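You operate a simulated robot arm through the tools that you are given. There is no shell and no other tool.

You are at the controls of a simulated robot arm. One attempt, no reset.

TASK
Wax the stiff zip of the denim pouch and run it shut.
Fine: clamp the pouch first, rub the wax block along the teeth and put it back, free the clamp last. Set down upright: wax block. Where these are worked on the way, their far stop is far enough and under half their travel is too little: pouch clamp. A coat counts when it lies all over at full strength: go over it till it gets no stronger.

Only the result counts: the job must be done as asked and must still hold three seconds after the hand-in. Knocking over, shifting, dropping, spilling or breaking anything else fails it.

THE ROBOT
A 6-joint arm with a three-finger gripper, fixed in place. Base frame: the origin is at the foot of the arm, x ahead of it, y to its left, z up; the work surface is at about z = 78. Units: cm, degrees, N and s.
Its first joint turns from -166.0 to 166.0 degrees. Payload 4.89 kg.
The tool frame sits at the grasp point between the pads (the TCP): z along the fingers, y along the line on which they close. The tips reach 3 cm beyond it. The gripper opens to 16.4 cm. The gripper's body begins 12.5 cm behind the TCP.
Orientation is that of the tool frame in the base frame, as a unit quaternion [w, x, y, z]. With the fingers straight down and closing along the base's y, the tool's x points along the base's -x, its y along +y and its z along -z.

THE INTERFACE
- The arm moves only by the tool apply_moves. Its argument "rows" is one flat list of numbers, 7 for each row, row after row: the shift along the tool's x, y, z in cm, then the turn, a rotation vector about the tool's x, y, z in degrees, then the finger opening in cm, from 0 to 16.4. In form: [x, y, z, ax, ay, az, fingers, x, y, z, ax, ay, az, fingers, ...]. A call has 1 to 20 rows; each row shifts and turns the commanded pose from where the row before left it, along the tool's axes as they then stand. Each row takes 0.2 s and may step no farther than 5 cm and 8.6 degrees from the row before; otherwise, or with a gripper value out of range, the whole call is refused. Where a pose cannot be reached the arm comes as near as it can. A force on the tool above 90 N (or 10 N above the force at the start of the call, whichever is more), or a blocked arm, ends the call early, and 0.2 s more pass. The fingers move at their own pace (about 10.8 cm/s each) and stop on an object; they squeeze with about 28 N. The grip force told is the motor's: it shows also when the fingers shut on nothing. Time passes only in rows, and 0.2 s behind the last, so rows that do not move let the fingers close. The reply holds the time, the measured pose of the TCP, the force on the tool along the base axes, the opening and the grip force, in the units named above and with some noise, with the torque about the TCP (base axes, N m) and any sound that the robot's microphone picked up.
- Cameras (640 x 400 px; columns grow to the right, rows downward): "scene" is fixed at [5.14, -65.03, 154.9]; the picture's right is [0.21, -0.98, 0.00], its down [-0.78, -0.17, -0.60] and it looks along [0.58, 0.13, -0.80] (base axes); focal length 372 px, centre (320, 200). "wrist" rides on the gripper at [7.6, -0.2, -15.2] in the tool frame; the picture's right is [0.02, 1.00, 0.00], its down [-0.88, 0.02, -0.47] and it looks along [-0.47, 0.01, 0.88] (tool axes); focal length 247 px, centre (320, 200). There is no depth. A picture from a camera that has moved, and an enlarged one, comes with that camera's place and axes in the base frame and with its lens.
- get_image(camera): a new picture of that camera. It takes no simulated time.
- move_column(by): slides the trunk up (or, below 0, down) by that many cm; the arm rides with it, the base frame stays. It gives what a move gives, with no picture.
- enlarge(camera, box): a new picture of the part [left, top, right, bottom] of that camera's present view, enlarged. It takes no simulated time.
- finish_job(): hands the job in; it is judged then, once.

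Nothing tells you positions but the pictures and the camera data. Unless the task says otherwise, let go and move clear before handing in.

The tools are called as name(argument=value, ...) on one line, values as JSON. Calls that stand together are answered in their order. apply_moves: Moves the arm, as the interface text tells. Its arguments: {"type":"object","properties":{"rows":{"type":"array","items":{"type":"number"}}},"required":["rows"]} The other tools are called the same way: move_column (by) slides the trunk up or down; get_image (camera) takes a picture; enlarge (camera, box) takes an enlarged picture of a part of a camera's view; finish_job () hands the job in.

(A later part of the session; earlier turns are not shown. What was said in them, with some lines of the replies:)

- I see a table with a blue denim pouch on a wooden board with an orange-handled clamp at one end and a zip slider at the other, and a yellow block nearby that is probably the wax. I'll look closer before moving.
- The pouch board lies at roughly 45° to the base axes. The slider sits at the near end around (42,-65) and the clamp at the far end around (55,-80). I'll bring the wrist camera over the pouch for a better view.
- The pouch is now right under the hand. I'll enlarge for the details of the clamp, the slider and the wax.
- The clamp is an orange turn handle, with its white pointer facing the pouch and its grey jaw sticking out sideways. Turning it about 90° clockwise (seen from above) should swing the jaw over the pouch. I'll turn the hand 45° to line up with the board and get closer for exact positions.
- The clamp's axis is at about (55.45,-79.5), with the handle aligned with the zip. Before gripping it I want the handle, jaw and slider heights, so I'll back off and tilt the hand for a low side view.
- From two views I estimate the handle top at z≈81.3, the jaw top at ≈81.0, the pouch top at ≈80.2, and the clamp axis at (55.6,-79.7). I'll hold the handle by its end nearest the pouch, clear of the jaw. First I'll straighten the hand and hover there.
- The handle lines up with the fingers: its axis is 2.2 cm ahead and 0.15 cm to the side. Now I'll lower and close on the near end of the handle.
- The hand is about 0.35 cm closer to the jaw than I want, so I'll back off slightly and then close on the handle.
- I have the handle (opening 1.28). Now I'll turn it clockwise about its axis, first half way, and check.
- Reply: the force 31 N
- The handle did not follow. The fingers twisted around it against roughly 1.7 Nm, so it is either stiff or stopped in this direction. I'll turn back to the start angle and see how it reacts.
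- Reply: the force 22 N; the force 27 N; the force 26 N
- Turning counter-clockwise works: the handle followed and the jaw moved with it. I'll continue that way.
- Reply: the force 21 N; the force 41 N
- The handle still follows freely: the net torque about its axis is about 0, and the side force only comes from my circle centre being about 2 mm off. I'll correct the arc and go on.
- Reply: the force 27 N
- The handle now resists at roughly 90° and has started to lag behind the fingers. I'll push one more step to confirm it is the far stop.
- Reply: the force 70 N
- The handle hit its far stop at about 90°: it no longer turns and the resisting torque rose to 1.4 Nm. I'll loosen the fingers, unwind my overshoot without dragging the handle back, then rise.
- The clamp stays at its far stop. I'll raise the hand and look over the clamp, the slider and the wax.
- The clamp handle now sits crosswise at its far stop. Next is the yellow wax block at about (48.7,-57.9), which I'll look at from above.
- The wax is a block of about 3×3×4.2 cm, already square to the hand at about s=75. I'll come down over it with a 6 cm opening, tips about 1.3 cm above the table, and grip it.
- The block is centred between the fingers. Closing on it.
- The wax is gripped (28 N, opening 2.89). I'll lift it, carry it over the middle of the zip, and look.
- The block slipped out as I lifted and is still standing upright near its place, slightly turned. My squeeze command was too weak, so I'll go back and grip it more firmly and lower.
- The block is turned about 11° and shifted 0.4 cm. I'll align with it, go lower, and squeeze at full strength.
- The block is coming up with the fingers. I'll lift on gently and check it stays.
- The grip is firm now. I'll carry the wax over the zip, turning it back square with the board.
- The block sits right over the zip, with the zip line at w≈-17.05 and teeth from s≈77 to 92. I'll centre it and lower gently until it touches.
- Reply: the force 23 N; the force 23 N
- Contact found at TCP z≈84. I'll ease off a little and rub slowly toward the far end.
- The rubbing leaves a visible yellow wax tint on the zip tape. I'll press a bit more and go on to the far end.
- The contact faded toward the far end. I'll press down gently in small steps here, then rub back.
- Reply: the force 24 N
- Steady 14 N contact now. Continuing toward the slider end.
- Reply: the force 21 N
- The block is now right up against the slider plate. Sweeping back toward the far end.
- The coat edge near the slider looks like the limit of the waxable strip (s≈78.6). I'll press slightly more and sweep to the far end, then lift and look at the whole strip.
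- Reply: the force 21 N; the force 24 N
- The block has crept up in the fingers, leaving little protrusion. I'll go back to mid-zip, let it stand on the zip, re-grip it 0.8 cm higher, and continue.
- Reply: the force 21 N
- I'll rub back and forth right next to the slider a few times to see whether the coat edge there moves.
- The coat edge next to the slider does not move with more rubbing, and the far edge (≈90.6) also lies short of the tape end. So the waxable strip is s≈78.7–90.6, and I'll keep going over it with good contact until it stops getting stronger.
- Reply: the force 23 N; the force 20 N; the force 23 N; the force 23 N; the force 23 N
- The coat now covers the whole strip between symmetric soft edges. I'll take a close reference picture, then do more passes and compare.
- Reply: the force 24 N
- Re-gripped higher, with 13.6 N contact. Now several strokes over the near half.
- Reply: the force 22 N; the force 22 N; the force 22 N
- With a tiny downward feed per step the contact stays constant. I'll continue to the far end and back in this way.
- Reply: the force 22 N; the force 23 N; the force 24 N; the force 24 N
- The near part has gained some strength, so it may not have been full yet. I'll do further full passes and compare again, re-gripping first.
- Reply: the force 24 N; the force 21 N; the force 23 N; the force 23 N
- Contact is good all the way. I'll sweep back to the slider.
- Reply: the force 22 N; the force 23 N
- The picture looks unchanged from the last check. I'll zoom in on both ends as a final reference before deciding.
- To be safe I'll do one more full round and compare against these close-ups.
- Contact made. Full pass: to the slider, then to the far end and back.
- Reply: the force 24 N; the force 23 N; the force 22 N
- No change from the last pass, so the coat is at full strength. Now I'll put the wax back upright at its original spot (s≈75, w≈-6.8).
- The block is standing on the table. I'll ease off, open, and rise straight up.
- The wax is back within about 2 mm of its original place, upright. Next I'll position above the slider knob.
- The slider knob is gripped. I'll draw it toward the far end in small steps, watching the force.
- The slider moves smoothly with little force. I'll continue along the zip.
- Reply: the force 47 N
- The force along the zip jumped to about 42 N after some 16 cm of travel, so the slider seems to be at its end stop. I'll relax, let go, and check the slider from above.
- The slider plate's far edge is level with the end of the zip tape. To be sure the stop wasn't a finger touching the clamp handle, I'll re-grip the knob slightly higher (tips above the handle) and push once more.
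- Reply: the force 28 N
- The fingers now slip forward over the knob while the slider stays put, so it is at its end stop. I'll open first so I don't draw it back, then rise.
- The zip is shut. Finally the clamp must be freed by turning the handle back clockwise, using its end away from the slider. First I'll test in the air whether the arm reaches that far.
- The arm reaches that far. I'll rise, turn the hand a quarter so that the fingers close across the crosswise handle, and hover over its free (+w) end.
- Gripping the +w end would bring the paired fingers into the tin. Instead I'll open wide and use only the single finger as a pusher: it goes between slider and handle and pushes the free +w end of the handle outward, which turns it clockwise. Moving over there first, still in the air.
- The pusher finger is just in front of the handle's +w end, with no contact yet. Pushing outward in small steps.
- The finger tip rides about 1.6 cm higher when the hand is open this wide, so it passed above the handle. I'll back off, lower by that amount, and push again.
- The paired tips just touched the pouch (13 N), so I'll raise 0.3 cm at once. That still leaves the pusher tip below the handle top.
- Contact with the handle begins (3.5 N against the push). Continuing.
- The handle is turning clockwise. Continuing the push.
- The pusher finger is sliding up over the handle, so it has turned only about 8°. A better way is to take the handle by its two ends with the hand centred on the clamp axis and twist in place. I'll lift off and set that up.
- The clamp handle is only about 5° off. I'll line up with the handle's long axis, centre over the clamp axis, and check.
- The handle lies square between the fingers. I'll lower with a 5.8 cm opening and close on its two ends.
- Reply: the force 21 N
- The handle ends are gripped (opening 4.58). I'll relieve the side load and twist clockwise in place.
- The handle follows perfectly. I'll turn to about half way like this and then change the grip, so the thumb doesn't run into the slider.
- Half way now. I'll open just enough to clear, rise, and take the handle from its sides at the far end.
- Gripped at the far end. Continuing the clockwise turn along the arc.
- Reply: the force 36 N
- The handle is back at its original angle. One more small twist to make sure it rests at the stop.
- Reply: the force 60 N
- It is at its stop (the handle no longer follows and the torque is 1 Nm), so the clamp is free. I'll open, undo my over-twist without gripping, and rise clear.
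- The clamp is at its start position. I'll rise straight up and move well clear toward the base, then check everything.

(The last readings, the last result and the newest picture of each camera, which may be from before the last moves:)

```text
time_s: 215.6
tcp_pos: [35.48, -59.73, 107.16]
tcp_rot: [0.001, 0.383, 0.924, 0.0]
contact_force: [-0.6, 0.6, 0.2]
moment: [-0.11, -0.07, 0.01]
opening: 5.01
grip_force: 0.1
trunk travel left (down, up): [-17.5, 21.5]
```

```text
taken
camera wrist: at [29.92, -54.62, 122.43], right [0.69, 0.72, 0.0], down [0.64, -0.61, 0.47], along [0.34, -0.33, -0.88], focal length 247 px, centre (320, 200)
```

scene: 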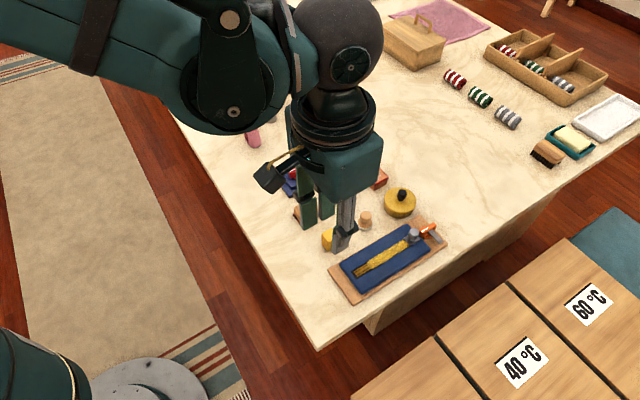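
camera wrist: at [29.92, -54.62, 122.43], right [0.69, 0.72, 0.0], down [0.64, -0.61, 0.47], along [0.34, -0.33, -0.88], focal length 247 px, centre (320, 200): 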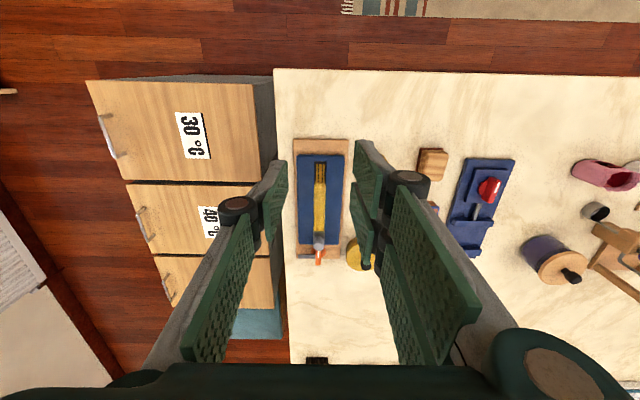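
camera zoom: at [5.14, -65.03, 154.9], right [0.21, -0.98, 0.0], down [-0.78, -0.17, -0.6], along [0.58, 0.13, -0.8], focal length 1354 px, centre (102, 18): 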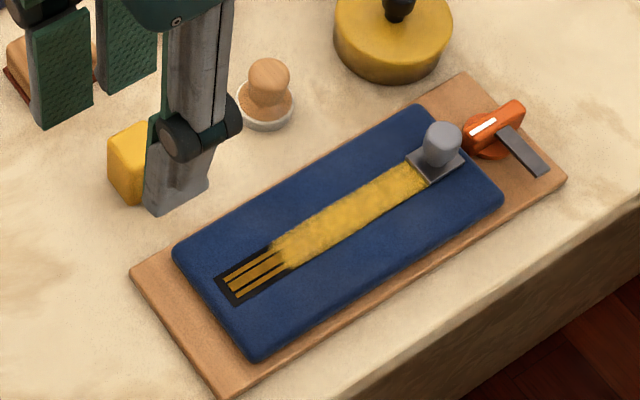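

enlarge(camera="scene", box=[355, 220, 445, 285])

enlarge(camera="wrist", box=[270, 130, 440, 280])

```text
6.15 times, centred on (400, 252) of scene
camera zoom: at [5.14, -65.03, 154.9], right [0.21, -0.98, 0.0], down [-0.78, -0.17, -0.6], along [0.58, 0.13, -0.8], focal length 2290 px, centre (-172, -123)
```

zoom: 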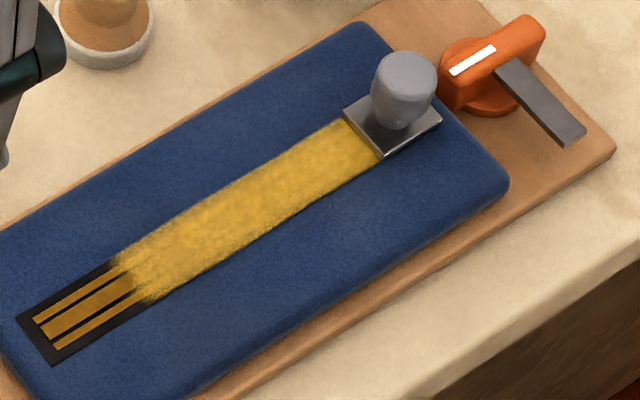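

```text
2.67 times, centred on (355, 205) of wrist
camera zoom: at [29.92, -54.62, 122.43], right [0.69, 0.72, 0.0], down [0.64, -0.61, 0.47], along [0.34, -0.33, -0.88], focal length 659 px, centre (227, 187)
```

zoom: 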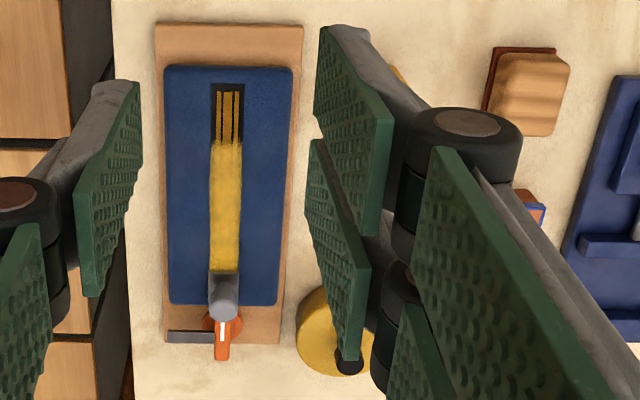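

The zip is shut at its end stop, the wax coat is even, the wax block stands upright in its old place, and the clamp is back at its free stop. Nothing else looks disturbed and the hand is clear, so I'm handing in.

finish_job()

```text
The job is handed in.
```

The zip on the denim pouch is waxed and run shut, and I've handed the job in. I haven't seen the verdict.

- **Clamp:** I turned it counter-clockwise to its far stop before waxing (about 90°) and back to its start stop as the last step. Its grey jaw never swung over the pouch. Clockwise wouldn't turn, so I took the counter-clockwise stop as clamped.
- **Wax coat:** It covers the strip that takes wax, about 12 cm long, and I rubbed it until another full pass made no visible difference. The last 2 cm or so at each end of the zip never took a coat, even with rubbing right up to the slider.
- **Wax block:** It slipped from the fingers on the first lift but stayed upright. It now stands upright about 2 mm from where it started.
- **Zip:** The slider travelled about 16 cm to its end stop; a second push did not move it further.
- **Contact on the way:** While freeing the clamp, the fingertips briefly pressed the pouch with about 13 N. The coat and slider looked unchanged afterwards.

In the final pictures nothing else looked moved, and the hand was clear of the table.
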